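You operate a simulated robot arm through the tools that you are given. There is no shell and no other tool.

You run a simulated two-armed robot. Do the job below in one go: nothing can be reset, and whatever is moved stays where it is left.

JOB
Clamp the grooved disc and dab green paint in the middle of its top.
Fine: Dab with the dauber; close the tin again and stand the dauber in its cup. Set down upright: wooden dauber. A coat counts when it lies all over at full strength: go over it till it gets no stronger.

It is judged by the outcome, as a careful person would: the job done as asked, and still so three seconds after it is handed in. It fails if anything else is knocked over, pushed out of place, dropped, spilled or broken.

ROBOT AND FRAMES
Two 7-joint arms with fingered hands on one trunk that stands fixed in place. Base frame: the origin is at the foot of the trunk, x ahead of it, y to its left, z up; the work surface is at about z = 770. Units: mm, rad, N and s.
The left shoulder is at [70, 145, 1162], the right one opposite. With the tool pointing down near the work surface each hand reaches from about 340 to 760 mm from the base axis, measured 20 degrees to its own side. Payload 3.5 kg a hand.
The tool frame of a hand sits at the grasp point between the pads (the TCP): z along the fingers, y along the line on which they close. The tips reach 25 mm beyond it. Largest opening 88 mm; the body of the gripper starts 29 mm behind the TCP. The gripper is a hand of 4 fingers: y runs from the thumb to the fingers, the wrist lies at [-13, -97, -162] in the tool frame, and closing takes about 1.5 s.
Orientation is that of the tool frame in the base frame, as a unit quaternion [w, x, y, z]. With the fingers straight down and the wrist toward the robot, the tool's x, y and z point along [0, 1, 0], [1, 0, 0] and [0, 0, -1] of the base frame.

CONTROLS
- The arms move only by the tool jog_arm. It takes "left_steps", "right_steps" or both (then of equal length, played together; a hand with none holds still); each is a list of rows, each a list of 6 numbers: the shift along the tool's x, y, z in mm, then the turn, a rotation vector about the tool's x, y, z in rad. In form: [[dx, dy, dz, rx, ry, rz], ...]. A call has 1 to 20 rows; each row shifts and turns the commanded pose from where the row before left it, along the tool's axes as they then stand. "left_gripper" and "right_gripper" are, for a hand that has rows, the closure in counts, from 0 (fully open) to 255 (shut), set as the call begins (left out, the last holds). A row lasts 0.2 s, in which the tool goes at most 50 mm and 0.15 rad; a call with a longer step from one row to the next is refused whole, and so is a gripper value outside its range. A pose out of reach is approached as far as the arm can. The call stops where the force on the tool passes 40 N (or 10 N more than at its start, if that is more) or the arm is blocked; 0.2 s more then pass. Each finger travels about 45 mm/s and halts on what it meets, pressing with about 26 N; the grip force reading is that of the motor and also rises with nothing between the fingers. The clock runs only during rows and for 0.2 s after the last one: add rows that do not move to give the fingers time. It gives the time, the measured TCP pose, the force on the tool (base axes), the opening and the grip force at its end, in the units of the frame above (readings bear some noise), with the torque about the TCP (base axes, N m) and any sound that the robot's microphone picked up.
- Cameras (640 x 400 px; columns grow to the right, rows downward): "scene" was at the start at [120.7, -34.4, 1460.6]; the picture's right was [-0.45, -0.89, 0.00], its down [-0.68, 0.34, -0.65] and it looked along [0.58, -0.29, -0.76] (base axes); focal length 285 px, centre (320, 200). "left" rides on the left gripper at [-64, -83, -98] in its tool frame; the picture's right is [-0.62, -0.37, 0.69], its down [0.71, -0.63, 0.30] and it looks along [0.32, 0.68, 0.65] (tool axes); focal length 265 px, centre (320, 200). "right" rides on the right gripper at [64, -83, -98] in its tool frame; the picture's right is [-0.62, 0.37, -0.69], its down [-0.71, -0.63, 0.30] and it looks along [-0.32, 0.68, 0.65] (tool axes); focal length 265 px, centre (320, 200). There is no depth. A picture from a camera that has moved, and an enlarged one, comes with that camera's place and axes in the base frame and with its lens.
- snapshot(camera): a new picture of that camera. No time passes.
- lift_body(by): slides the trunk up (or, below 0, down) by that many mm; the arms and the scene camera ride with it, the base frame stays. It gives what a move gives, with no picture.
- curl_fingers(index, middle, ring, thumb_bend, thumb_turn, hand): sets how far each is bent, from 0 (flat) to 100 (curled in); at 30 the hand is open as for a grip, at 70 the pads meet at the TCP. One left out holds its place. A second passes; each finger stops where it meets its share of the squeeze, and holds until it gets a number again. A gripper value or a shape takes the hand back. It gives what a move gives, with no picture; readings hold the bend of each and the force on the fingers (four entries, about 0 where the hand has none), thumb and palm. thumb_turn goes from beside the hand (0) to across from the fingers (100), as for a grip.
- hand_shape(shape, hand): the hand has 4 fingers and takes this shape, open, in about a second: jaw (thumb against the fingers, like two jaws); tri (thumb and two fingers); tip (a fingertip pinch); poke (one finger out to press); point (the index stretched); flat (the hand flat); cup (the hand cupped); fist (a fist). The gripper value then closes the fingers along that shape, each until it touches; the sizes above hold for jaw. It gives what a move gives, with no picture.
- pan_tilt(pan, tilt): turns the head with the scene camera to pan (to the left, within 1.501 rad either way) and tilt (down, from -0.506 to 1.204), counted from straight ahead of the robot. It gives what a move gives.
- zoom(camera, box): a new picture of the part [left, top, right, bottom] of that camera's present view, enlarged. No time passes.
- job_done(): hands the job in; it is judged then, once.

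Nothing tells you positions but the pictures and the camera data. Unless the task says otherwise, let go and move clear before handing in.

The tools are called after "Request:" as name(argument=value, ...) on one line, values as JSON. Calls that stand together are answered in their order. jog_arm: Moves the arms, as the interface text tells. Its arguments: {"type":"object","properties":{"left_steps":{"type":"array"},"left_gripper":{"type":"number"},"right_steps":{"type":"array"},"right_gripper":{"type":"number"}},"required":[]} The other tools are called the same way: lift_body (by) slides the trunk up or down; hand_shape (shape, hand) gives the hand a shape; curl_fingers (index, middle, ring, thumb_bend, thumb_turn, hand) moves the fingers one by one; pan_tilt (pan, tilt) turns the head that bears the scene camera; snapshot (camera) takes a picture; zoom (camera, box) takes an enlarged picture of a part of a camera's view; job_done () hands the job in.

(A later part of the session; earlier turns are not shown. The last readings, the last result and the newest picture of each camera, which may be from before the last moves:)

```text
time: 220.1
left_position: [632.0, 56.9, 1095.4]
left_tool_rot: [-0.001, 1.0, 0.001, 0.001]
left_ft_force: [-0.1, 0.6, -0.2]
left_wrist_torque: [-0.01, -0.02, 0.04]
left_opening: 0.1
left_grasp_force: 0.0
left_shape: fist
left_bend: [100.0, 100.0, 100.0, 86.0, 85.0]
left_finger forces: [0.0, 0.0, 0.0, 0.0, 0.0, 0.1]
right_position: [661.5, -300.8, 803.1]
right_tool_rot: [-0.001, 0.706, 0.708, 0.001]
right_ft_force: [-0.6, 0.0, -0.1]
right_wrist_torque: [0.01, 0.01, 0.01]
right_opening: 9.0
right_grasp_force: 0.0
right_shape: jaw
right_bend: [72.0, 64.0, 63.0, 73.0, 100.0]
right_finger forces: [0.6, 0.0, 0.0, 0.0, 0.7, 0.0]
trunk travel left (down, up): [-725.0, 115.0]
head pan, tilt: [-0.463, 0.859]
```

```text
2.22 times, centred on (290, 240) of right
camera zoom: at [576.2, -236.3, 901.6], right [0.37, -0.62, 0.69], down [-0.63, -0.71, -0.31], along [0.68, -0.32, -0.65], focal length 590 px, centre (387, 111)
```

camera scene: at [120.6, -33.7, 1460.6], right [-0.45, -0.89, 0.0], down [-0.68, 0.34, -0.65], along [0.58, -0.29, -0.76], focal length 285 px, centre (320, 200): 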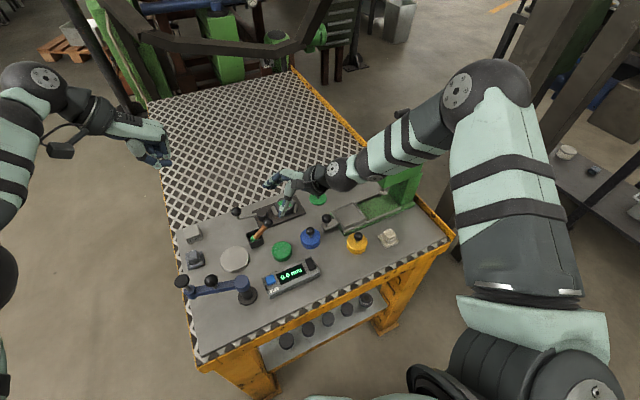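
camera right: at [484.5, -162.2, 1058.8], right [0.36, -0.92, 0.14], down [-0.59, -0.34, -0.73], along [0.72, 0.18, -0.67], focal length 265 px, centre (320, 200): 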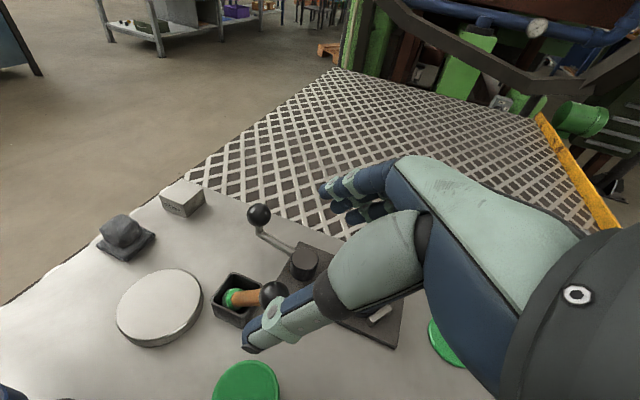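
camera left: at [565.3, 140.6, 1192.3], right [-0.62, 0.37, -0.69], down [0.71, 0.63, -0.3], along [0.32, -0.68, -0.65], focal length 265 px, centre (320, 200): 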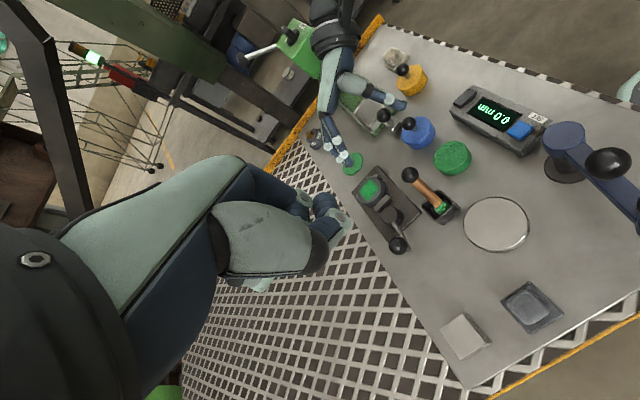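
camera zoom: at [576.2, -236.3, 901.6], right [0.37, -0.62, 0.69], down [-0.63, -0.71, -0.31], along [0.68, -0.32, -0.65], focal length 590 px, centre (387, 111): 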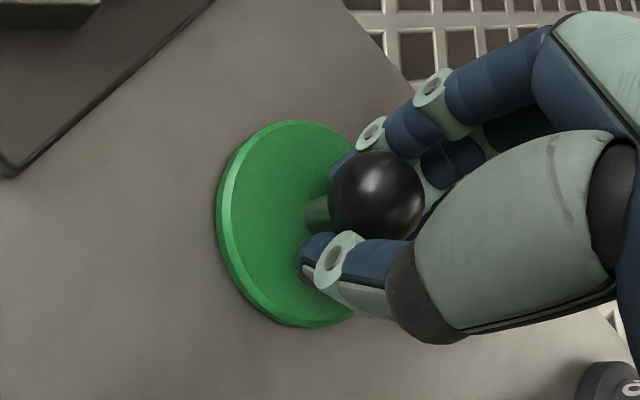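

Request:
jog_arm(right_steps=[[0, 0, 0, 0, 0, 0], [0, 0, 0, 0, 0, 0], [0, 0, 0, 0, 0, 0], [0, 0, 0, 0, 0, 0]], right_gripper=255)

Request:
zoom(camera="right", box=[260, 180, 356, 280])

Request:
zoom(camera="scene", box=[292, 175, 340, 215])

Request:
zoom(camera="left", box=[320, 130, 400, 190])

```text
time: 221.1
left_position: [631.1, 56.6, 1094.7]
left_tool_rot: [0.0, 1.0, 0.0, 0.0]
left_ft_force: [-0.5, 0.7, -0.6]
left_wrist_torque: [0.02, -0.01, -0.01]
left_opening: 0.2
left_grasp_force: 0.0
left_shape: fist
left_bend: [100.0, 100.0, 100.0, 86.0, 85.0]
left_finger forces: [0.0, 0.1, 0.1, 0.1, 0.0, 0.0]
right_position: [661.1, -300.0, 804.7]
right_tool_rot: [0.0, 0.707, 0.707, 0.001]
right_ft_force: [-0.6, -0.2, 0.5]
right_wrist_torque: [0.02, -0.01, 0.01]
right_opening: 5.6
right_grasp_force: 25.8
right_shape: jaw
right_bend: [73.0, 70.0, 70.0, 77.0, 100.0]
right_finger forces: [15.4, 1.9, 0.0, 0.0, 21.6, 0.1]
trunk travel left (down, up): [-725.0, 115.0]
head pan, tilt: [-0.463, 0.859]
```

```text
4.00 times, centred on (308, 230) of right
camera zoom: at [576.2, -236.3, 901.6], right [0.37, -0.62, 0.69], down [-0.63, -0.71, -0.31], along [0.68, -0.32, -0.65], focal length 1062 px, centre (368, 80)
```

zoom: 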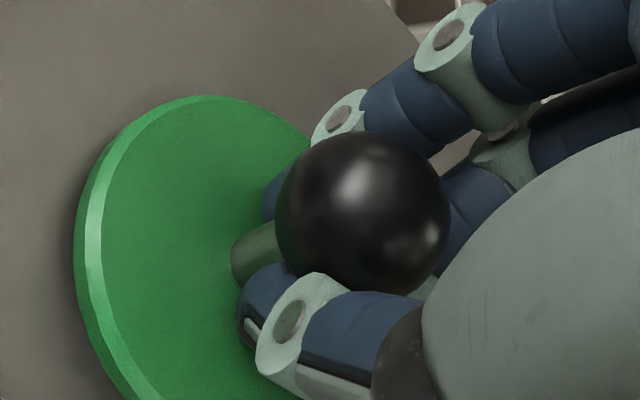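

```text
10.00 times, centred on (316, 195) of scene
camera zoom: at [120.8, -34.4, 1460.6], right [-0.45, -0.89, 0.0], down [-0.68, 0.34, -0.65], along [0.58, -0.29, -0.76], focal length 2850 px, centre (360, 250)
```

zoom: 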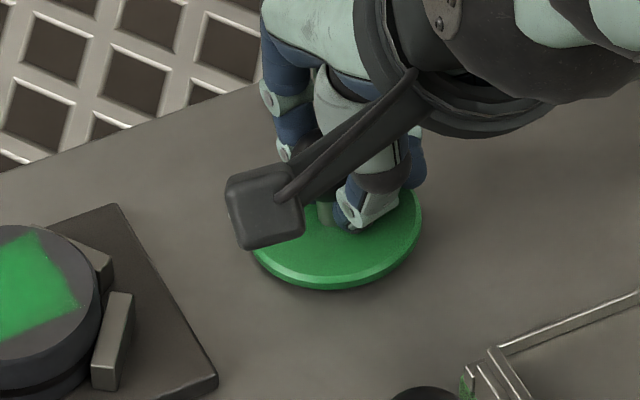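

```text
6.67 times, centred on (360, 160) of left
camera zoom: at [565.4, 140.1, 1192.2], right [-0.62, 0.37, -0.69], down [0.71, 0.63, -0.3], along [0.32, -0.68, -0.65], focal length 1769 px, centre (53, 467)
```

zoom: 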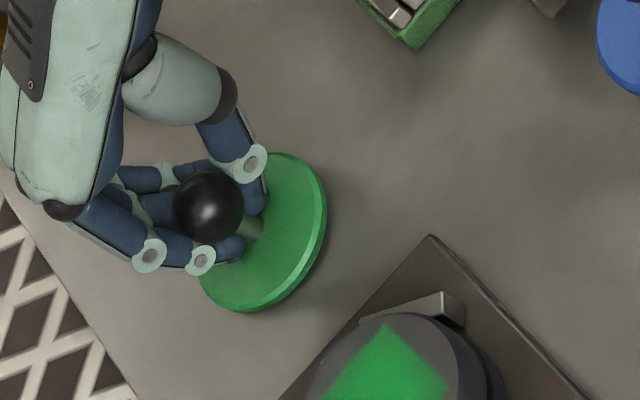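

The fingers have closed round the knob's stem this time. I lift gently and check that the lid hangs level.

Request:
jog_arm(right_steps=[[0, 0, -3, 0, 0, 0], [0, 0, -7, 0, 0, 0], [0, 0, -20, 0, 0, 0], [0, 0, -30, 0, 0, 0], [0, 0, -20, 0, 0, 0], [0, 0, 0, 0, 0, 0]])

Request:
zoom(camera="right", box=[200, 170, 360, 310])

Request:
zoom(camera="scene", box=[280, 160, 344, 205])

Request:
zoom(camera="left", box=[310, 110, 390, 180])

```text
time: 222.5
left_position: [631.5, 55.1, 1094.5]
left_tool_rot: [0.0, 1.0, 0.0, 0.0]
left_ft_force: [-0.1, 0.1, 1.0]
left_wrist_torque: [0.02, 0.01, -0.02]
left_opening: 0.1
left_grasp_force: 0.1
left_shape: fist
left_bend: [100.0, 100.0, 100.0, 86.0, 85.0]
left_finger forces: [0.1, 0.0, 0.0, 0.0, 0.0, 0.0]
right_position: [660.1, -300.1, 883.1]
right_tool_rot: [-0.001, 0.706, 0.708, 0.001]
right_ft_force: [0.3, 0.7, -0.9]
right_wrist_torque: [-0.01, -0.01, 0.02]
right_opening: 5.8
right_grasp_force: 26.4
right_shape: jaw
right_bend: [73.0, 70.0, 70.0, 77.0, 100.0]
right_finger forces: [15.4, 1.8, 0.0, 0.1, 21.4, 0.0]
trunk travel left (down, up): [-725.0, 115.0]
head pan, tilt: [-0.463, 0.859]
```

```text
2.86 times, centred on (280, 240) of right
camera zoom: at [575.7, -237.0, 981.5], right [0.37, -0.62, 0.69], down [-0.63, -0.71, -0.31], along [0.68, -0.32, -0.66], focal length 758 px, centre (434, 86)
```

zoom: 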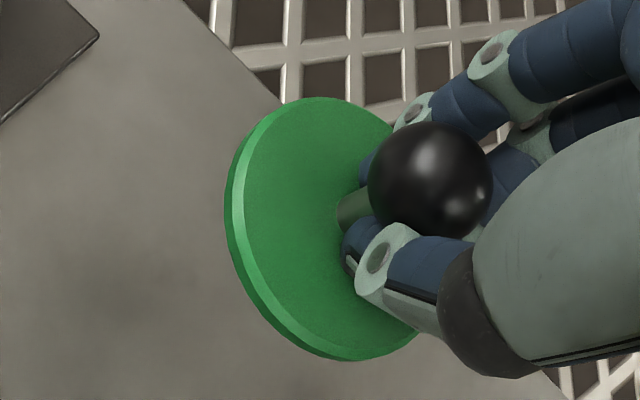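

```text
8.89 times, centred on (312, 182) of scene
camera zoom: at [121.3, -34.6, 1460.5], right [-0.45, -0.89, 0.0], down [-0.68, 0.34, -0.65], along [0.58, -0.29, -0.76], focal length 2533 px, centre (391, 356)
```

zoom: 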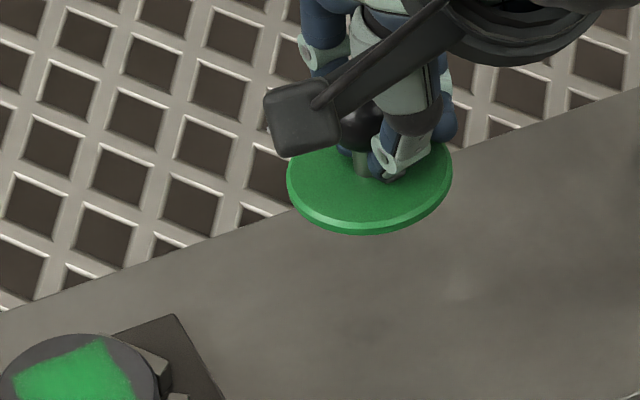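

```text
5.71 times, centred on (350, 145) of left
camera zoom: at [565.8, 139.9, 1192.1], right [-0.62, 0.37, -0.69], down [0.71, 0.63, -0.3], along [0.32, -0.68, -0.65], focal length 1517 px, centre (149, 514)
```

zoom: 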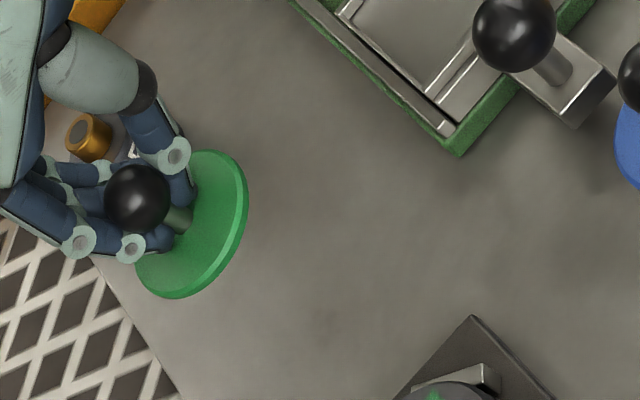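

The lid hangs tilted by about 6°. I carry it over the tin and tilt the hand to level it.

Request:
jog_arm(right_steps=[[20, -15, 0, 0, 0, 0], [30, -22, 0, 0, 0, 0], [30, -22, 0, 0, 0, 0], [30, -22, 0, 0, 0, 0], [30, -22, 0, 0, 0, 0], [25, -19, 0, 0, 0, 0], [13, -10, 0, 0, 0, 0], [0, 0, 0, -0.055, 0.017, 0], [0, 0, 0, -0.055, 0.018, 0], [0, 0, 0, 0, 0, 0]])

Request:
zoom(camera="left", box=[390, 100, 490, 190])

Request:
zoom(camera="scene", box=[255, 205, 315, 265])

Request:
zoom(camera="right", box=[180, 170, 340, 330])

```text
time: 224.7
left_position: [630.8, 56.4, 1094.6]
left_tool_rot: [0.0, 1.0, 0.0, 0.001]
left_ft_force: [-0.2, -0.4, -0.1]
left_wrist_torque: [0.0, 0.01, -0.01]
left_opening: 0.1
left_grasp_force: 0.0
left_shape: fist
left_bend: [100.0, 100.0, 100.0, 86.0, 85.0]
left_finger forces: [0.0, 0.0, 0.1, 0.1, 0.1, 0.1]
right_position: [528.1, -122.4, 883.3]
right_tool_rot: [0.025, 0.706, 0.706, 0.052]
right_ft_force: [1.2, -0.9, -1.2]
right_wrist_torque: [-0.03, -0.02, 0.01]
right_opening: 5.9
right_grasp_force: 26.1
right_shape: jaw
right_bend: [73.0, 70.0, 70.0, 77.0, 100.0]
right_finger forces: [15.7, 1.4, 0.0, 0.0, 22.1, 0.1]
trunk travel left (down, up): [-725.0, 115.0]
head pan, tilt: [-0.463, 0.859]
```

```text
4.44 times, centred on (440, 145) of left
camera zoom: at [565.4, 140.2, 1192.2], right [-0.62, 0.37, -0.69], down [0.71, 0.63, -0.3], along [0.32, -0.68, -0.65], focal length 1180 px, centre (-213, 444)
```

zoom: 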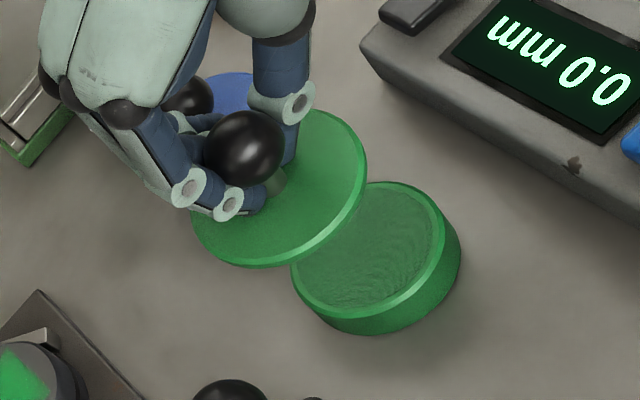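

```text
6.67 times, centred on (285, 235) of scene
camera zoom: at [120.8, -34.2, 1460.6], right [-0.45, -0.89, 0.0], down [-0.68, 0.34, -0.65], along [0.58, -0.29, -0.76], focal length 1900 px, centre (553, -33)
```

zoom: 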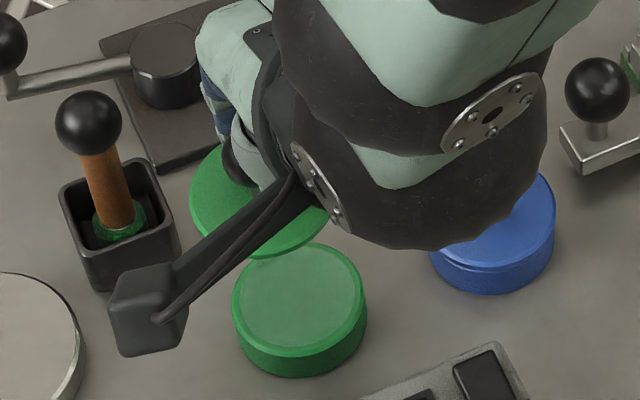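

```text
2.50 times, centred on (260, 250) of right
camera zoom: at [433.7, -61.8, 974.3], right [0.29, -0.65, 0.71], down [-0.59, -0.7, -0.4], along [0.75, -0.3, -0.59], focal length 664 px, centre (470, 75)
```

zoom: 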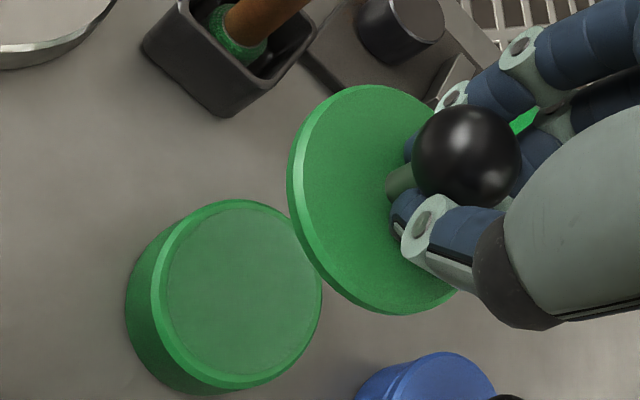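

The lid looks level now but is about 8.6 mm too far out in x and 3 mm in y. I shift it and lower to about 15 mm above the tin.

Request:
jog_arm(right_steps=[[-3.0, -8.55, -1.05, 0, 0, 0], [-0.57, -1.63, 14.9, 0, 0, 0], [-0.57, -1.63, 14.9, 0, 0, 0], [-0.57, -1.63, 14.9, 0, 0, 0], [0, 0, 0, 0, 0, 0]])

Request:
zoom(camera="left", box=[400, 110, 490, 190])

Request:
zoom(camera="scene", box=[255, 215, 315, 265])

Request:
zoom(camera="right", box=[180, 170, 340, 330])

```text
time: 225.9
left_position: [631.0, 55.4, 1095.0]
left_tool_rot: [0.001, 1.0, 0.001, 0.0]
left_ft_force: [0.2, -0.3, 0.3]
left_wrist_torque: [-0.01, 0.0, 0.03]
left_opening: 0.1
left_grasp_force: 0.1
left_shape: fist
left_bend: [100.0, 100.0, 100.0, 86.0, 85.0]
left_finger forces: [0.0, 0.0, 0.0, 0.0, 0.0, 0.1]
right_position: [518.9, -125.6, 837.7]
right_tool_rot: [0.026, 0.705, 0.706, 0.052]
right_ft_force: [-1.1, -0.8, 0.2]
right_wrist_torque: [-0.03, 0.0, 0.03]
right_opening: 5.9
right_grasp_force: 25.6
right_shape: jaw
right_bend: [73.0, 70.0, 70.0, 77.0, 100.0]
right_finger forces: [15.6, 1.4, 0.0, 0.0, 22.3, 0.1]
trunk travel left (down, up): [-725.0, 115.0]
head pan, tilt: [-0.463, 0.859]
```

```text
5.00 times, centred on (445, 150) of left
camera zoom: at [565.4, 140.1, 1192.2], right [-0.62, 0.37, -0.69], down [0.71, 0.63, -0.3], along [0.32, -0.68, -0.65], focal length 1327 px, centre (-305, 450)
```

zoom: 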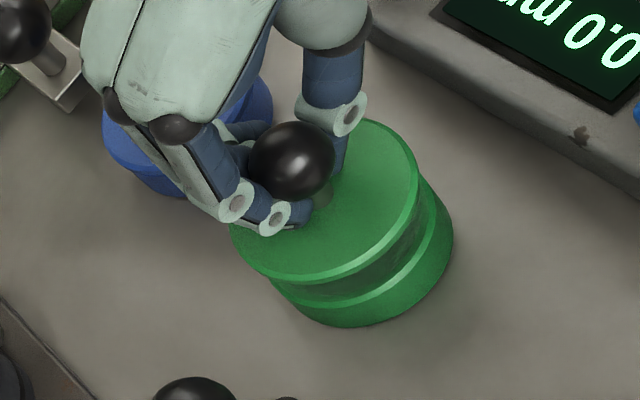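

```text
8.00 times, centred on (285, 240) of scene
camera zoom: at [120.8, -34.3, 1460.6], right [-0.45, -0.89, 0.0], down [-0.68, 0.34, -0.65], along [0.58, -0.29, -0.76], focal length 2280 px, centre (600, -120)
```

zoom: 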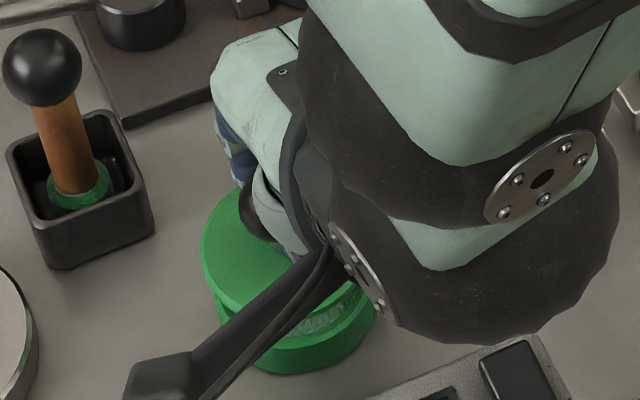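

```text
2.50 times, centred on (260, 250) of right
camera zoom: at [425.0, -64.8, 929.0], right [0.29, -0.65, 0.71], down [-0.59, -0.7, -0.4], along [0.75, -0.3, -0.59], focal length 664 px, centre (470, 75)
```

zoom: 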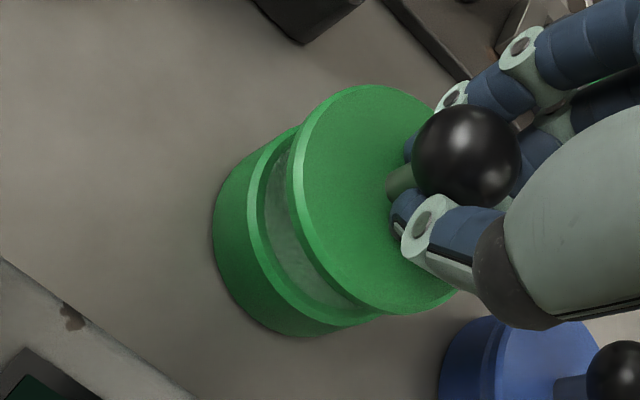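

The lid is lined up to within about 1 mm. I lower it onto the tin and press in small steps, listening for the snap.

Request:
jog_arm(right_steps=[[0, 0.8, 0, 0, 0, 0], [-0.27, -0.76, 7, 0, 0, 0], [-0.19, -0.54, 5, 0, 0, 0], [0, 0, 0, 0, 0, 0]])

Request:
zoom(camera="left", box=[400, 110, 490, 190])

Request:
zoom(camera="right", box=[180, 170, 340, 330])

```text
time: 226.9
left_position: [630.5, 55.8, 1094.7]
left_tool_rot: [-0.001, 1.0, 0.0, 0.0]
left_ft_force: [0.1, -0.5, 0.9]
left_wrist_torque: [-0.02, -0.02, -0.01]
left_opening: 0.0
left_grasp_force: 0.0
left_shape: fist
left_bend: [100.0, 100.0, 100.0, 86.0, 85.0]
left_finger forces: [0.1, 0.0, 0.1, 0.0, 0.1, 0.0]
right_position: [519.5, -124.7, 826.7]
right_tool_rot: [0.026, 0.705, 0.707, 0.052]
right_ft_force: [-0.2, -0.2, -0.8]
right_wrist_torque: [0.0, 0.0, -0.01]
right_opening: 5.8
right_grasp_force: 26.0
right_shape: jaw
right_bend: [73.0, 70.0, 70.0, 77.0, 100.0]
right_finger forces: [15.6, 1.5, 0.0, 0.2, 22.4, 0.0]
trunk travel left (down, up): [-725.0, 115.0]
head pan, tilt: [-0.463, 0.859]
```

```text
5.00 times, centred on (445, 150) of left
camera zoom: at [565.4, 140.1, 1192.3], right [-0.62, 0.37, -0.69], down [0.71, 0.63, -0.3], along [0.32, -0.68, -0.65], focal length 1327 px, centre (-305, 450)
```

zoom: 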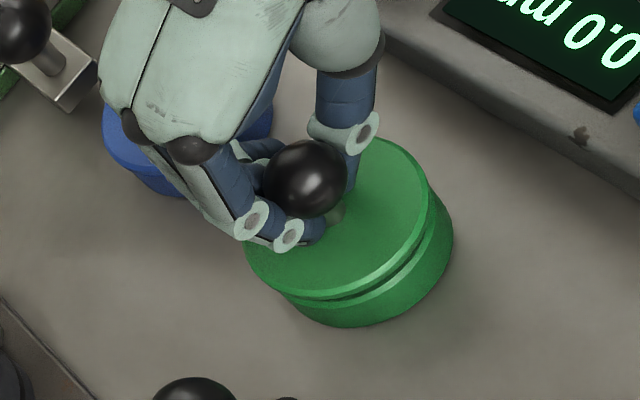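

```text
2.50 times, centred on (260, 250) of right
camera zoom: at [425.5, -65.0, 917.2], right [0.29, -0.65, 0.71], down [-0.59, -0.7, -0.4], along [0.75, -0.3, -0.59], focal length 664 px, centre (470, 75)
```

zoom: 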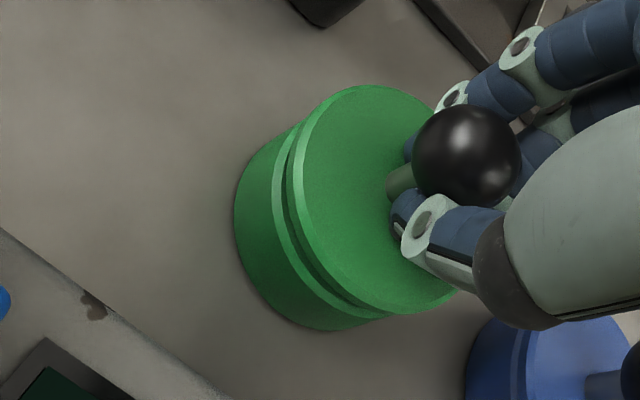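

Request:
jog_arm(right_steps=[[-0.08, -0.22, 2, 0, 0, 0], [-0.04, -0.11, 1, 0, 0, 0], [0, 0, 0, 0, 0, 0]])

Request:
jog_arm(right_steps=[[-0.04, -0.11, 1, 0, 0, 0], [-0.04, -0.11, 1, 0, 0, 0], [0, 0, 0, 0, 0, 0]])

Request:
zoom(camera="left", box=[400, 110, 490, 190])

Request:
zoom(camera="right", box=[180, 170, 340, 330])

```text
time: 227.7
left_position: [631.1, 55.9, 1095.2]
left_tool_rot: [0.0, 1.0, 0.0, 0.0]
left_ft_force: [0.1, 0.4, 0.7]
left_wrist_torque: [0.01, -0.01, 0.03]
left_opening: 0.2
left_grasp_force: 0.0
left_shape: fist
left_bend: [100.0, 100.0, 100.0, 86.0, 85.0]
left_finger forces: [0.1, 0.0, 0.1, 0.1, 0.0, 0.1]
right_position: [520.2, -125.3, 824.0]
right_tool_rot: [0.026, 0.706, 0.706, 0.052]
right_ft_force: [0.1, 0.0, -0.9]
right_wrist_torque: [-0.02, 0.01, -0.05]
right_opening: 5.6
right_grasp_force: 26.1
right_shape: jaw
right_bend: [73.0, 70.0, 70.0, 77.0, 100.0]
right_finger forces: [15.7, 1.5, 0.0, 0.0, 22.3, 0.0]
trunk travel left (down, up): [-725.0, 115.0]
head pan, tilt: [-0.463, 0.859]
```

```text
time: 228.5
left_position: [631.0, 56.8, 1094.1]
left_tool_rot: [0.0, 1.0, 0.001, 0.0]
left_ft_force: [0.3, 0.5, 0.4]
left_wrist_torque: [0.0, 0.02, 0.0]
left_opening: 0.0
left_grasp_force: 0.1
left_shape: fist
left_bend: [100.0, 100.0, 100.0, 86.0, 85.0]
left_finger forces: [0.0, 0.0, 0.0, 0.1, 0.1, 0.0]
right_position: [520.3, -125.3, 821.2]
right_tool_rot: [0.025, 0.706, 0.706, 0.053]
right_ft_force: [-0.2, -0.3, 0.2]
right_wrist_torque: [0.01, 0.01, -0.02]
right_opening: 5.9
right_grasp_force: 25.8
right_shape: jaw
right_bend: [73.0, 70.0, 70.0, 78.0, 100.0]
right_finger forces: [15.8, 1.7, 0.0, 0.0, 23.5, 0.1]
trunk travel left (down, up): [-725.0, 115.0]
head pan, tilt: [-0.463, 0.859]
```

```text
5.00 times, centred on (445, 150) of left
camera zoom: at [565.3, 140.1, 1192.3], right [-0.62, 0.37, -0.69], down [0.71, 0.63, -0.3], along [0.32, -0.68, -0.65], focal length 1327 px, centre (-305, 450)
```

zoom: 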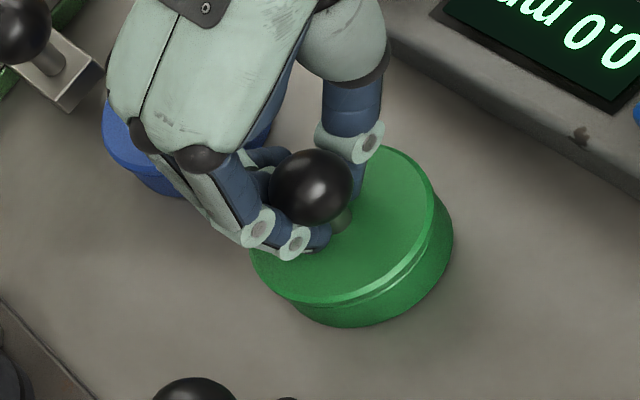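

```text
2.50 times, centred on (260, 250) of right
camera zoom: at [425.7, -65.1, 912.1], right [0.29, -0.65, 0.71], down [-0.59, -0.7, -0.4], along [0.75, -0.3, -0.59], focal length 664 px, centre (470, 75)
```

zoom: 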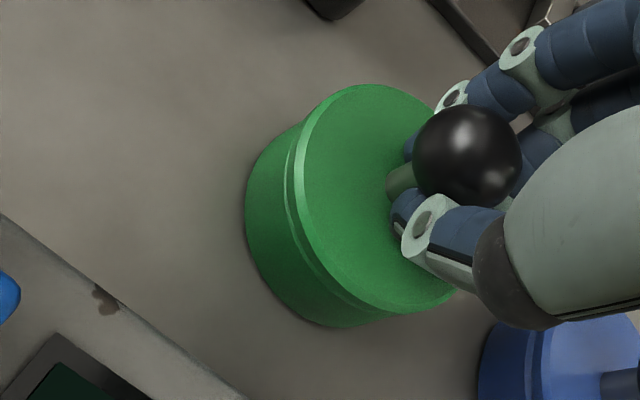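

Request:
jog_arm(right_steps=[[-0.04, -0.11, 1, 0, 0, 0], [0, 0, 0, 0, 0, 0]])

Request:
jog_arm(right_steps=[[-0.04, -0.11, 1, 0, 0, 0], [0, 0, 0, 0, 0, 0]])

Request:
jog_arm(right_steps=[[-0.04, -0.11, 1, 0, 0, 0], [0, 0, 0, 0, 0, 0]])

Request:
zoom(camera="left", box=[400, 110, 490, 190])

Request:
zoom(camera="right", box=[180, 170, 340, 330])

```text
time: 229.1
left_position: [630.3, 55.9, 1094.7]
left_tool_rot: [0.0, 1.0, -0.001, 0.0]
left_ft_force: [-0.2, 0.5, 0.2]
left_wrist_torque: [-0.02, -0.01, -0.01]
left_opening: 0.0
left_grasp_force: 0.1
left_shape: fist
left_bend: [100.0, 100.0, 100.0, 86.0, 85.0]
left_finger forces: [0.0, 0.0, 0.1, 0.0, 0.0, 0.1]
right_position: [520.1, -124.5, 821.6]
right_tool_rot: [0.026, 0.706, 0.706, 0.052]
right_ft_force: [0.0, -0.7, 5.1]
right_wrist_torque: [0.01, 0.11, -0.01]
right_opening: 6.1
right_grasp_force: 26.1
right_shape: jaw
right_bend: [73.0, 70.0, 70.0, 78.0, 100.0]
right_finger forces: [16.8, 2.5, 0.1, 0.0, 27.7, 0.0]
trunk travel left (down, up): [-725.0, 115.0]
head pan, tilt: [-0.463, 0.859]
```

```text
time: 229.7
left_position: [630.7, 56.5, 1095.7]
left_tool_rot: [0.0, 1.0, 0.0, 0.0]
left_ft_force: [0.4, 0.2, 0.6]
left_wrist_torque: [0.0, -0.02, 0.02]
left_opening: 0.0
left_grasp_force: 0.0
left_shape: fist
left_bend: [100.0, 100.0, 100.0, 86.0, 85.0]
left_finger forces: [0.1, 0.0, 0.1, 0.0, 0.0, 0.0]
right_position: [520.8, -125.7, 821.1]
right_tool_rot: [0.026, 0.706, 0.706, 0.052]
right_ft_force: [1.2, -0.7, 9.8]
right_wrist_torque: [0.03, 0.18, -0.03]
right_opening: 6.3
right_grasp_force: 25.8
right_shape: jaw
right_bend: [73.0, 70.0, 70.0, 78.0, 100.0]
right_finger forces: [17.4, 3.1, 0.0, 0.1, 28.7, 0.0]
trunk travel left (down, up): [-725.0, 115.0]
head pan, tilt: [-0.463, 0.859]
```

```text
time: 230.3
left_position: [628.0, 56.0, 1095.2]
left_tool_rot: [-0.001, 1.0, 0.0, 0.001]
left_ft_force: [0.3, 1.1, -0.3]
left_wrist_torque: [-0.03, 0.01, -0.03]
left_opening: 0.0
left_grasp_force: 0.0
left_shape: fist
left_bend: [100.0, 100.0, 100.0, 86.0, 85.0]
left_finger forces: [0.1, 0.1, 0.1, 0.1, 0.0, 0.0]
right_position: [519.6, -124.8, 819.3]
right_tool_rot: [0.027, 0.706, 0.706, 0.053]
right_ft_force: [0.9, -1.1, 15.3]
right_wrist_torque: [0.0, 0.17, 0.04]
right_opening: 6.4
right_grasp_force: 26.0
right_shape: jaw
right_bend: [73.0, 70.0, 70.0, 79.0, 100.0]
right_finger forces: [17.9, 3.2, 0.2, 0.0, 32.7, 0.0]
trunk travel left (down, up): [-725.0, 115.0]
head pan, tilt: [-0.463, 0.859]
```

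```text
5.00 times, centred on (445, 150) of left
camera zoom: at [563.6, 140.3, 1193.3], right [-0.62, 0.37, -0.69], down [0.71, 0.63, -0.3], along [0.33, -0.68, -0.65], focal length 1327 px, centre (-305, 450)
```

zoom: 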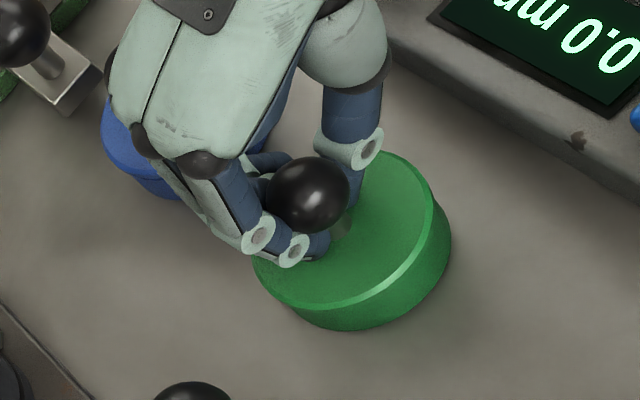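

```text
2.50 times, centred on (260, 250) of right
camera zoom: at [425.0, -64.9, 910.3], right [0.29, -0.65, 0.71], down [-0.59, -0.7, -0.4], along [0.75, -0.3, -0.58], focal length 664 px, centre (470, 75)
```

zoom: 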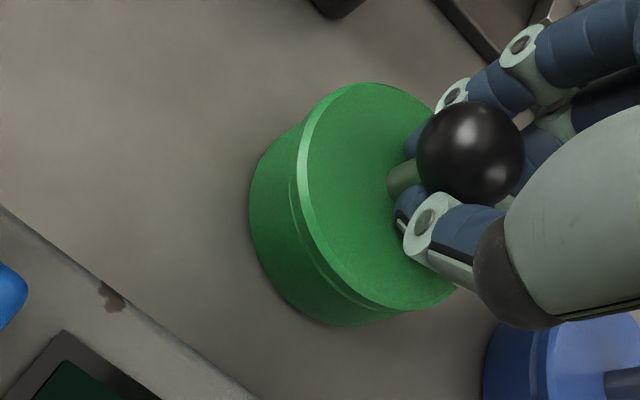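

Contact is at 15 N, mostly on the near (−x) edge, and no snap yet. I level the lid slightly the other way and press on.

Request:
jog_arm(right_steps=[[0, 0, 0, 0.02, 0, 0], [0, 0, 0, 0.02, 0, 0], [-0.04, -0.07, 1, 0, 0, 0], [0, 0, 0, 0, 0, 0]])

Request:
jog_arm(right_steps=[[-0.04, -0.07, 1, 0, 0, 0], [0, 0, 0, 0, 0, 0]])

Request:
zoom(camera="scene", box=[255, 215, 315, 265])

Request:
zoom(camera="right", box=[180, 170, 340, 330])

```text
time: 231.3
left_position: [629.4, 57.5, 1096.5]
left_tool_rot: [0.0, 1.0, 0.001, 0.0]
left_ft_force: [0.6, -0.7, 0.3]
left_wrist_torque: [0.0, -0.01, 0.02]
left_opening: 0.1
left_grasp_force: 0.1
left_shape: fist
left_bend: [100.0, 100.0, 100.0, 86.0, 85.0]
left_finger forces: [0.0, 0.0, 0.0, 0.1, 0.0, 0.0]
right_position: [519.8, -124.6, 820.0]
right_tool_rot: [0.014, 0.706, 0.707, 0.04]
right_ft_force: [5.0, -1.1, 23.5]
right_wrist_torque: [0.1, -0.41, -0.03]
right_opening: 6.9
right_grasp_force: 25.6
right_shape: jaw
right_bend: [73.0, 70.0, 70.0, 79.0, 100.0]
right_finger forces: [29.7, 2.2, 0.1, 0.0, 25.8, 0.0]
trunk travel left (down, up): [-725.0, 115.0]
head pan, tilt: [-0.463, 0.859]
```

```text
time: 231.9
left_position: [628.1, 56.5, 1095.6]
left_tool_rot: [0.0, 1.0, 0.001, 0.001]
left_ft_force: [0.0, 0.8, -0.8]
left_wrist_torque: [0.01, 0.01, 0.01]
left_opening: 0.2
left_grasp_force: 0.1
left_shape: fist
left_bend: [100.0, 100.0, 100.0, 86.0, 85.0]
left_finger forces: [0.0, 0.1, 0.0, 0.0, 0.0, 0.0]
right_position: [520.6, -124.6, 820.0]
right_tool_rot: [0.016, 0.706, 0.707, 0.042]
right_ft_force: [5.0, -1.7, 28.4]
right_wrist_torque: [0.11, -0.38, -0.03]
right_opening: 6.6
right_grasp_force: 25.7
right_shape: jaw
right_bend: [73.0, 70.0, 70.0, 79.0, 100.0]
right_finger forces: [30.8, 10.4, 0.0, 0.0, 28.3, 0.0]
trunk travel left (down, up): [-725.0, 115.0]
head pan, tilt: [-0.463, 0.859]
```

```text
8.00 times, centred on (285, 240) of scene
camera zoom: at [117.1, -33.7, 1461.1], right [-0.45, -0.89, 0.0], down [-0.68, 0.34, -0.65], along [0.59, -0.29, -0.76], focal length 2280 px, centre (600, -120)
```

zoom: 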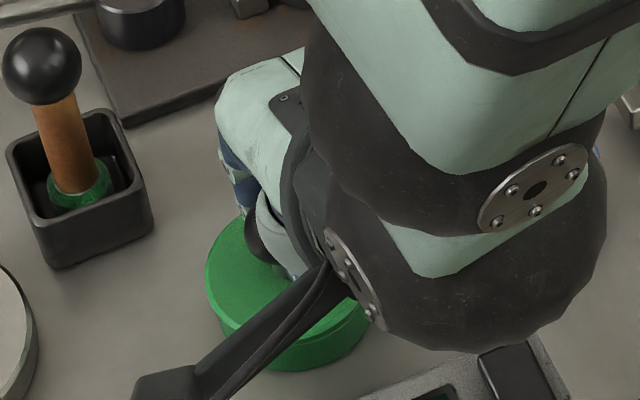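

```text
2.50 times, centred on (260, 250) of right
camera zoom: at [428.3, -64.9, 913.3], right [0.31, -0.65, 0.7], down [-0.6, -0.7, -0.38], along [0.73, -0.3, -0.61], focal length 664 px, centre (470, 75)
```

zoom: 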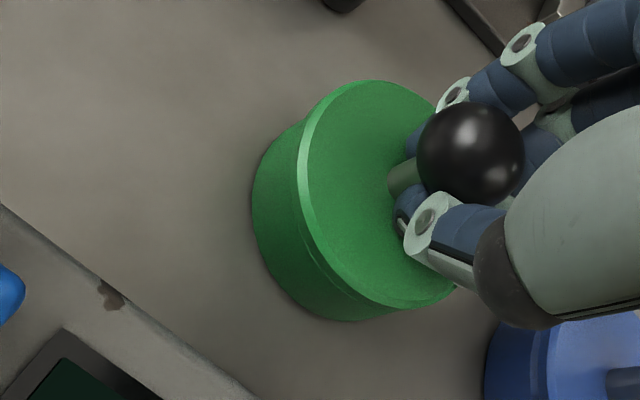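

Request:
jog_arm(right_steps=[[0, 0, 0, -0.02, 0, 0], [0, 0, 0, 0, 0, 0]])

Request:
jog_arm(right_steps=[[-0.04, -0.09, 1, 0, 0, 0], [0, 0, 0, 0, 0, 0]])

Request:
zoom(camera="left", box=[410, 120, 470, 180])

Request:
zoom(camera="right", box=[200, 170, 320, 300])

```text
time: 232.5
left_position: [627.6, 56.0, 1096.4]
left_tool_rot: [0.0, 1.0, 0.0, 0.002]
left_ft_force: [0.5, 0.2, 0.5]
left_wrist_torque: [-0.01, -0.01, -0.02]
left_opening: 0.1
left_grasp_force: 0.0
left_shape: fist
left_bend: [100.0, 100.0, 100.0, 86.0, 85.0]
left_finger forces: [0.1, 0.1, 0.1, 0.0, 0.0, 0.1]
right_position: [519.8, -125.2, 819.1]
right_tool_rot: [0.022, 0.705, 0.707, 0.049]
right_ft_force: [4.2, -2.7, 28.9]
right_wrist_torque: [0.02, -0.07, 0.01]
right_opening: 6.9
right_grasp_force: 25.9
right_shape: jaw
right_bend: [73.0, 70.0, 70.0, 79.0, 100.0]
right_finger forces: [24.7, 13.8, 0.0, 0.1, 32.7, 0.0]
trunk travel left (down, up): [-725.0, 115.0]
head pan, tilt: [-0.463, 0.859]
```

```text
time: 233.1
left_position: [627.5, 56.6, 1097.1]
left_tool_rot: [0.0, 1.0, 0.0, 0.002]
left_ft_force: [0.8, -0.7, 0.5]
left_wrist_torque: [0.06, -0.02, -0.02]
left_opening: 0.1
left_grasp_force: 0.1
left_shape: fist
left_bend: [100.0, 100.0, 100.0, 86.0, 85.0]
left_finger forces: [0.0, 0.1, 0.0, 0.0, 0.1, 0.0]
right_position: [520.4, -125.2, 821.4]
right_tool_rot: [0.023, 0.705, 0.707, 0.049]
right_ft_force: [3.3, -3.7, 32.8]
right_wrist_torque: [0.02, -0.04, 0.0]
right_opening: 7.3
right_grasp_force: 26.2
right_shape: jaw
right_bend: [73.0, 70.0, 70.0, 79.0, 100.0]
right_finger forces: [25.4, 14.1, 0.0, 0.1, 35.2, 0.0]
trunk travel left (down, up): [-725.0, 115.0]
head pan, tilt: [-0.463, 0.859]
```

```text
6.67 times, centred on (440, 150) of left
camera zoom: at [561.4, 140.4, 1194.4], right [-0.62, 0.37, -0.69], down [0.71, 0.63, -0.3], along [0.33, -0.68, -0.65], focal length 1769 px, centre (-480, 533)
```

zoom: 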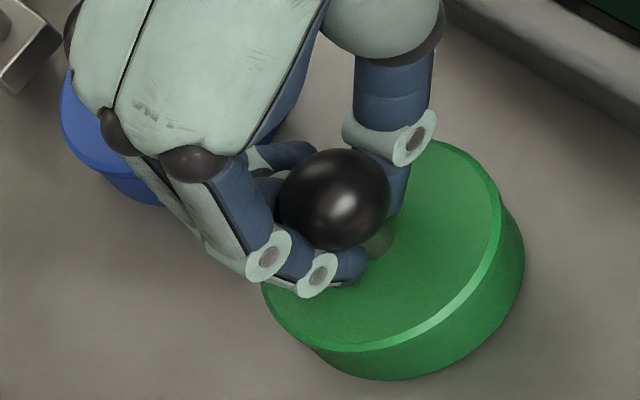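

```text
3.08 times, centred on (260, 235) of right
camera zoom: at [425.7, -64.8, 911.2], right [0.3, -0.65, 0.7], down [-0.59, -0.7, -0.39], along [0.75, -0.3, -0.59], focal length 817 px, centre (505, 92)
```

zoom: 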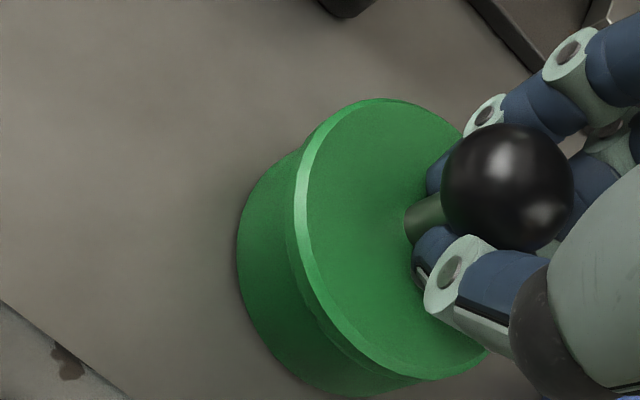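

Still no snap at 33 N, and the lid may sit a little off centre. I ease the load off, let go and look at it unobstructed.

Request:
jog_arm(right_steps=[[0.08, 0.2, -2, 0, 0, 0], [0.08, 0.2, -2, 0, 0, 0], [0, 0, 0, 0, 0, 0]])

```text
time: 233.9
left_position: [628.8, 57.2, 1095.3]
left_tool_rot: [-0.001, 1.0, 0.0, 0.0]
left_ft_force: [-0.7, 0.1, -0.9]
left_wrist_torque: [-0.02, 0.01, 0.02]
left_opening: 0.0
left_grasp_force: 0.0
left_shape: fist
left_bend: [100.0, 100.0, 100.0, 86.0, 85.0]
left_finger forces: [0.0, 0.0, 0.0, 0.0, 0.0, 0.1]
right_position: [520.6, -124.8, 820.6]
right_tool_rot: [0.02, 0.705, 0.707, 0.045]
right_ft_force: [5.7, -2.7, 15.9]
right_wrist_torque: [0.02, -0.22, -0.02]
right_opening: 7.3
right_grasp_force: 25.6
right_shape: jaw
right_bend: [73.0, 70.0, 70.0, 79.0, 100.0]
right_finger forces: [25.1, 2.4, 0.1, 0.0, 23.5, 0.0]
trunk travel left (down, up): [-725.0, 115.0]
head pan, tilt: [-0.463, 0.859]
```

The side force says the tin wants the lid a little further in +x. I shift that way and press again.

Request:
jog_arm(right_steps=[[0, 1.0, 0, 0, 0, 0], [0, 1.0, 0, 0, 0, 0], [0, 0, 0, 0, 0, 0]])

Request:
jog_arm(right_steps=[[-0.08, -0.2, 2, 0, 0, 0], [-0.08, -0.2, 1.5, 0, 0, 0], [0, 0, 0, 0, 0, 0]])

```text
time: 234.7
left_position: [628.1, 55.4, 1096.2]
left_tool_rot: [0.0, 1.0, -0.001, 0.001]
left_ft_force: [-0.8, 0.1, 0.6]
left_wrist_torque: [-0.03, 0.02, -0.01]
left_opening: 0.0
left_grasp_force: 0.1
left_shape: fist
left_bend: [100.0, 100.0, 100.0, 86.0, 85.0]
left_finger forces: [0.1, 0.0, 0.0, 0.1, 0.1, 0.0]
right_position: [519.4, -123.8, 820.5]
right_tool_rot: [0.019, 0.706, 0.707, 0.045]
right_ft_force: [-0.9, -2.7, 12.9]
right_wrist_torque: [0.07, -0.05, -0.03]
right_opening: 6.9
right_grasp_force: 26.4
right_shape: jaw
right_bend: [73.0, 70.0, 70.0, 79.0, 100.0]
right_finger forces: [20.6, 2.6, 0.0, 0.0, 28.4, 0.0]
trunk travel left (down, up): [-725.0, 115.0]
head pan, tilt: [-0.463, 0.859]
```

```text
time: 235.5
left_position: [626.6, 56.9, 1097.0]
left_tool_rot: [0.0, 1.0, 0.0, 0.001]
left_ft_force: [0.3, 0.0, 0.9]
left_wrist_torque: [0.01, 0.04, 0.03]
left_opening: 0.0
left_grasp_force: 0.1
left_shape: fist
left_bend: [100.0, 100.0, 100.0, 86.0, 85.0]
left_finger forces: [0.0, 0.1, 0.0, 0.0, 0.0, 0.1]
right_position: [520.1, -125.0, 820.2]
right_tool_rot: [0.022, 0.706, 0.706, 0.047]
right_ft_force: [-3.8, -4.0, 29.9]
right_wrist_torque: [0.05, 0.13, 0.01]
right_opening: 7.2
right_grasp_force: 26.2
right_shape: jaw
right_bend: [73.0, 70.0, 70.0, 79.0, 100.0]
right_finger forces: [21.3, 12.1, 0.0, 0.0, 41.0, 0.0]
trunk travel left (down, up): [-725.0, 115.0]
head pan, tilt: [-0.463, 0.859]
```

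Request:
jog_arm(right_steps=[[0.08, 0.2, -2, 0, 0, 0], [0.08, 0.2, -2, 0, 0, 0], [0.04, 0.1, -1.5, 0, 0, 0], [0, 0, 0, 0, 0, 0]])

Request:
jog_arm(right_steps=[[0, 0, 0, 0, 0, 0], [0, 0, 0, 0, 0, 0], [0, 0, 0, 0, 0, 0], [0, 0, 0, 0, 0, 0], [0, 0, 0, 0, 0, 0], [0, 0, 0, 0, 0, 0], [0, 0, 0, 0, 0, 0], [0, 0, 0, 0, 0, 0]], right_gripper=0)

Request:
jog_arm(right_steps=[[0.4, 0.95, -10, 0, 0, 0], [0.8, 1.9, -20, 0, 0, 0], [1.2, 2.9, -30, 0, 0, 0], [1.2, 2.9, -30, 0, 0, 0], [0, 0, 0, 0, 0, 0]])

Request:
zoom(camera="left", box=[415, 120, 485, 185])

Request:
zoom(camera="scene", box=[260, 220, 330, 270])

Request:
zoom(camera="right", box=[160, 190, 300, 330])

```text
time: 236.5
left_position: [632.0, 56.7, 1094.5]
left_tool_rot: [0.0, 1.0, 0.001, 0.0]
left_ft_force: [0.4, -0.4, -0.2]
left_wrist_torque: [0.01, -0.02, 0.02]
left_opening: 0.0
left_grasp_force: 0.1
left_shape: fist
left_bend: [100.0, 100.0, 100.0, 86.0, 85.0]
left_finger forces: [0.0, 0.1, 0.1, 0.1, 0.0, 0.1]
right_position: [520.4, -124.9, 819.7]
right_tool_rot: [0.016, 0.706, 0.707, 0.044]
right_ft_force: [-0.7, -0.7, 1.1]
right_wrist_torque: [0.03, 0.0, 0.01]
right_opening: 6.8
right_grasp_force: 26.2
right_shape: jaw
right_bend: [73.0, 70.0, 70.0, 79.0, 100.0]
right_finger forces: [16.1, 2.2, 0.0, 0.0, 24.8, 0.0]
trunk travel left (down, up): [-725.0, 115.0]
head pan, tilt: [-0.463, 0.859]
```

```text
time: 238.3
left_position: [631.1, 56.1, 1095.2]
left_tool_rot: [0.0, 1.0, 0.0, 0.001]
left_ft_force: [-0.7, -0.2, 0.2]
left_wrist_torque: [-0.03, 0.03, 0.02]
left_opening: 0.1
left_grasp_force: 0.0
left_shape: fist
left_bend: [100.0, 100.0, 100.0, 86.0, 85.0]
left_finger forces: [0.1, 0.1, 0.1, 0.0, 0.0, 0.0]
right_position: [523.3, -126.0, 821.7]
right_tool_rot: [0.019, 0.705, 0.707, 0.045]
right_ft_force: [1.1, -0.2, -0.3]
right_wrist_torque: [-0.01, -0.07, -0.04]
right_opening: 83.8
right_grasp_force: 0.1
right_shape: jaw
right_bend: [30.0, 30.0, 30.0, 32.0, 98.0]
right_finger forces: [0.0, 0.1, 0.0, 0.0, 1.1, 0.1]
trunk travel left (down, up): [-725.0, 115.0]
head pan, tilt: [-0.463, 0.859]
```

```text
time: 239.5
left_position: [631.8, 55.3, 1094.6]
left_tool_rot: [0.0, 1.0, 0.001, 0.001]
left_ft_force: [0.2, 0.0, 1.0]
left_wrist_torque: [0.01, 0.0, 0.02]
left_opening: 0.1
left_grasp_force: 0.1
left_shape: fist
left_bend: [100.0, 100.0, 100.0, 86.0, 85.0]
left_finger forces: [0.0, 0.0, 0.1, 0.1, 0.0, 0.0]
right_position: [523.2, -124.4, 912.0]
right_tool_rot: [0.019, 0.706, 0.707, 0.044]
right_ft_force: [-0.6, -1.2, -0.7]
right_wrist_torque: [-0.03, 0.04, 0.02]
right_opening: 87.5
right_grasp_force: 0.2
right_shape: jaw
right_bend: [30.0, 30.0, 30.0, 30.0, 98.0]
right_finger forces: [0.0, 0.1, 0.1, 0.0, 0.0, 0.0]
trunk travel left (down, up): [-725.0, 115.0]
head pan, tilt: [-0.463, 0.859]
```

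```text
6.15 times, centred on (450, 152) of left
camera zoom: at [565.9, 140.0, 1192.0], right [-0.62, 0.37, -0.69], down [0.71, 0.63, -0.3], along [0.32, -0.68, -0.65], focal length 1633 px, centre (-480, 492)
```

zoom: 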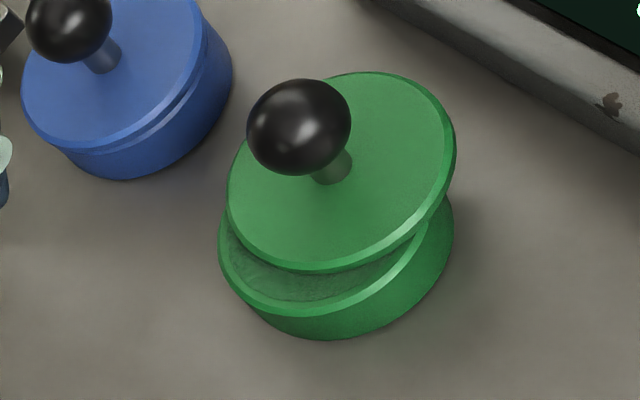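

```text
8.00 times, centred on (295, 245) of scene
camera zoom: at [121.5, -34.4, 1460.5], right [-0.45, -0.89, 0.0], down [-0.68, 0.34, -0.65], along [0.58, -0.29, -0.76], focal length 2280 px, centre (520, -160)
```

zoom: 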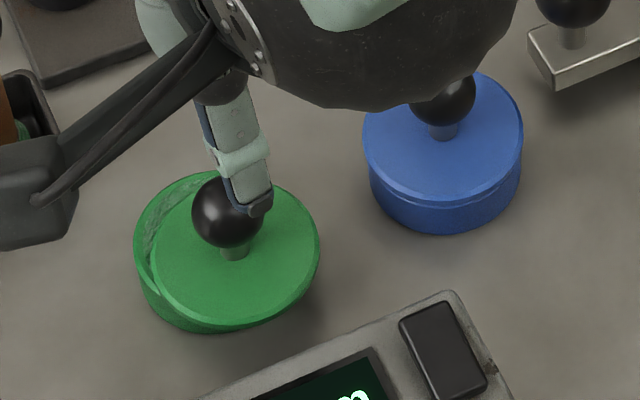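

```text
2.86 times, centred on (230, 260) of right
camera zoom: at [429.9, -64.2, 1004.3], right [0.31, -0.65, 0.7], down [-0.6, -0.7, -0.39], along [0.74, -0.3, -0.6], focal length 758 px, centre (577, 29)
```

zoom: 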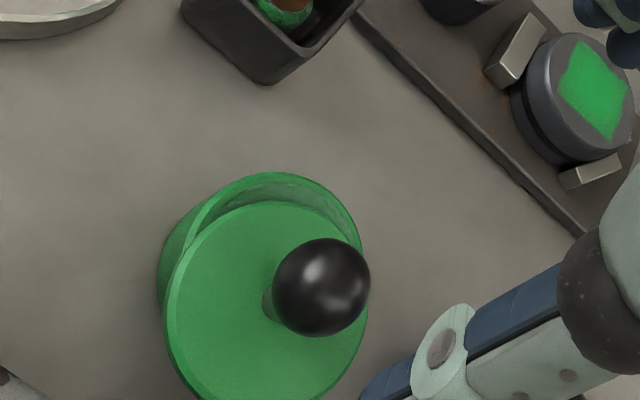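

Releasing dragged the lid sideways: it now lies loose on the rim, about 8 mm off toward the robot. I square the hand up and come back over its knob to recentre it gently.

Request:
jog_arm(right_steps=[[0, 0, 0, 0.089, -0.035, 0.001], [-1.6, -12.7, 0, 0, 0, 0], [0, 0, 20, 0, 0, 0], [0, 0, 20, 0, 0, 0], [0, 0, 15, 0, 0, 0], [0, 0, 0, 0, 0, 0]])

Request:
zoom(camera="right", box=[200, 170, 360, 330])

Request:
zoom(camera="left", box=[400, 100, 490, 190])

```text
time: 240.9
left_position: [630.7, 55.4, 1094.5]
left_tool_rot: [0.0, 1.0, 0.001, 0.001]
left_ft_force: [-0.8, 1.0, 0.0]
left_wrist_torque: [0.01, 0.01, 0.03]
left_opening: 0.0
left_grasp_force: 0.0
left_shape: fist
left_bend: [100.0, 100.0, 100.0, 86.0, 85.0]
left_finger forces: [0.0, 0.0, 0.1, 0.1, 0.1, 0.0]
right_position: [510.8, -126.6, 856.8]
right_tool_rot: [0.0, 0.707, 0.707, 0.001]
right_ft_force: [-0.3, -0.4, 0.9]
right_wrist_torque: [0.0, -0.03, -0.01]
right_opening: 87.9
right_grasp_force: 0.0
right_shape: jaw
right_bend: [30.0, 30.0, 30.0, 30.0, 98.0]
right_finger forces: [0.0, 0.0, 0.1, 0.0, 0.0, 0.1]
trunk travel left (down, up): [-725.0, 115.0]
head pan, tilt: [-0.463, 0.859]
```

```text
2.50 times, centred on (280, 250) of right
camera zoom: at [425.7, -62.8, 954.9], right [0.37, -0.62, 0.69], down [-0.63, -0.71, -0.31], along [0.68, -0.32, -0.65], focal length 664 px, centre (420, 75)
```

zoom: 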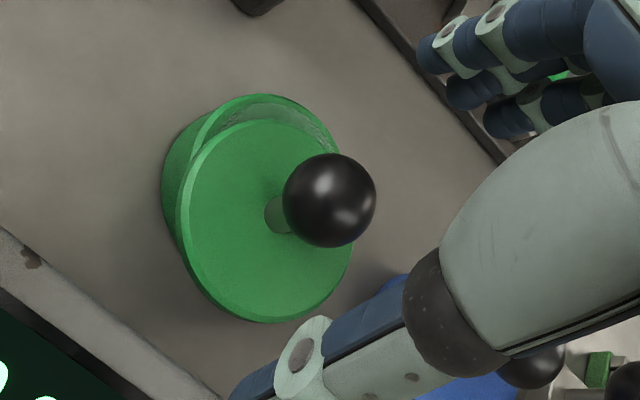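

```text
4.44 times, centred on (445, 145) of left
camera zoom: at [565.4, 140.1, 1192.3], right [-0.62, 0.37, -0.69], down [0.71, 0.63, -0.3], along [0.32, -0.68, -0.65], focal length 1180 px, centre (-236, 444)
```

zoom: 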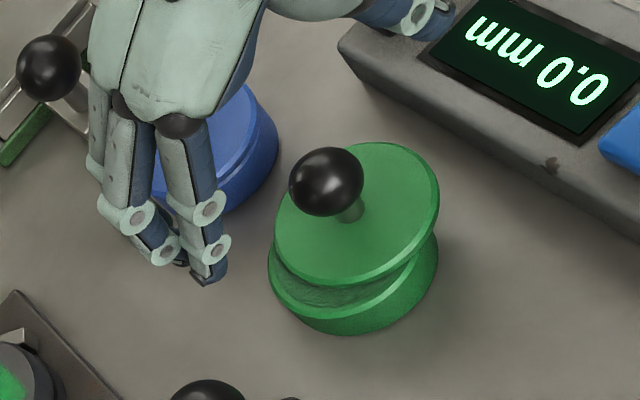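

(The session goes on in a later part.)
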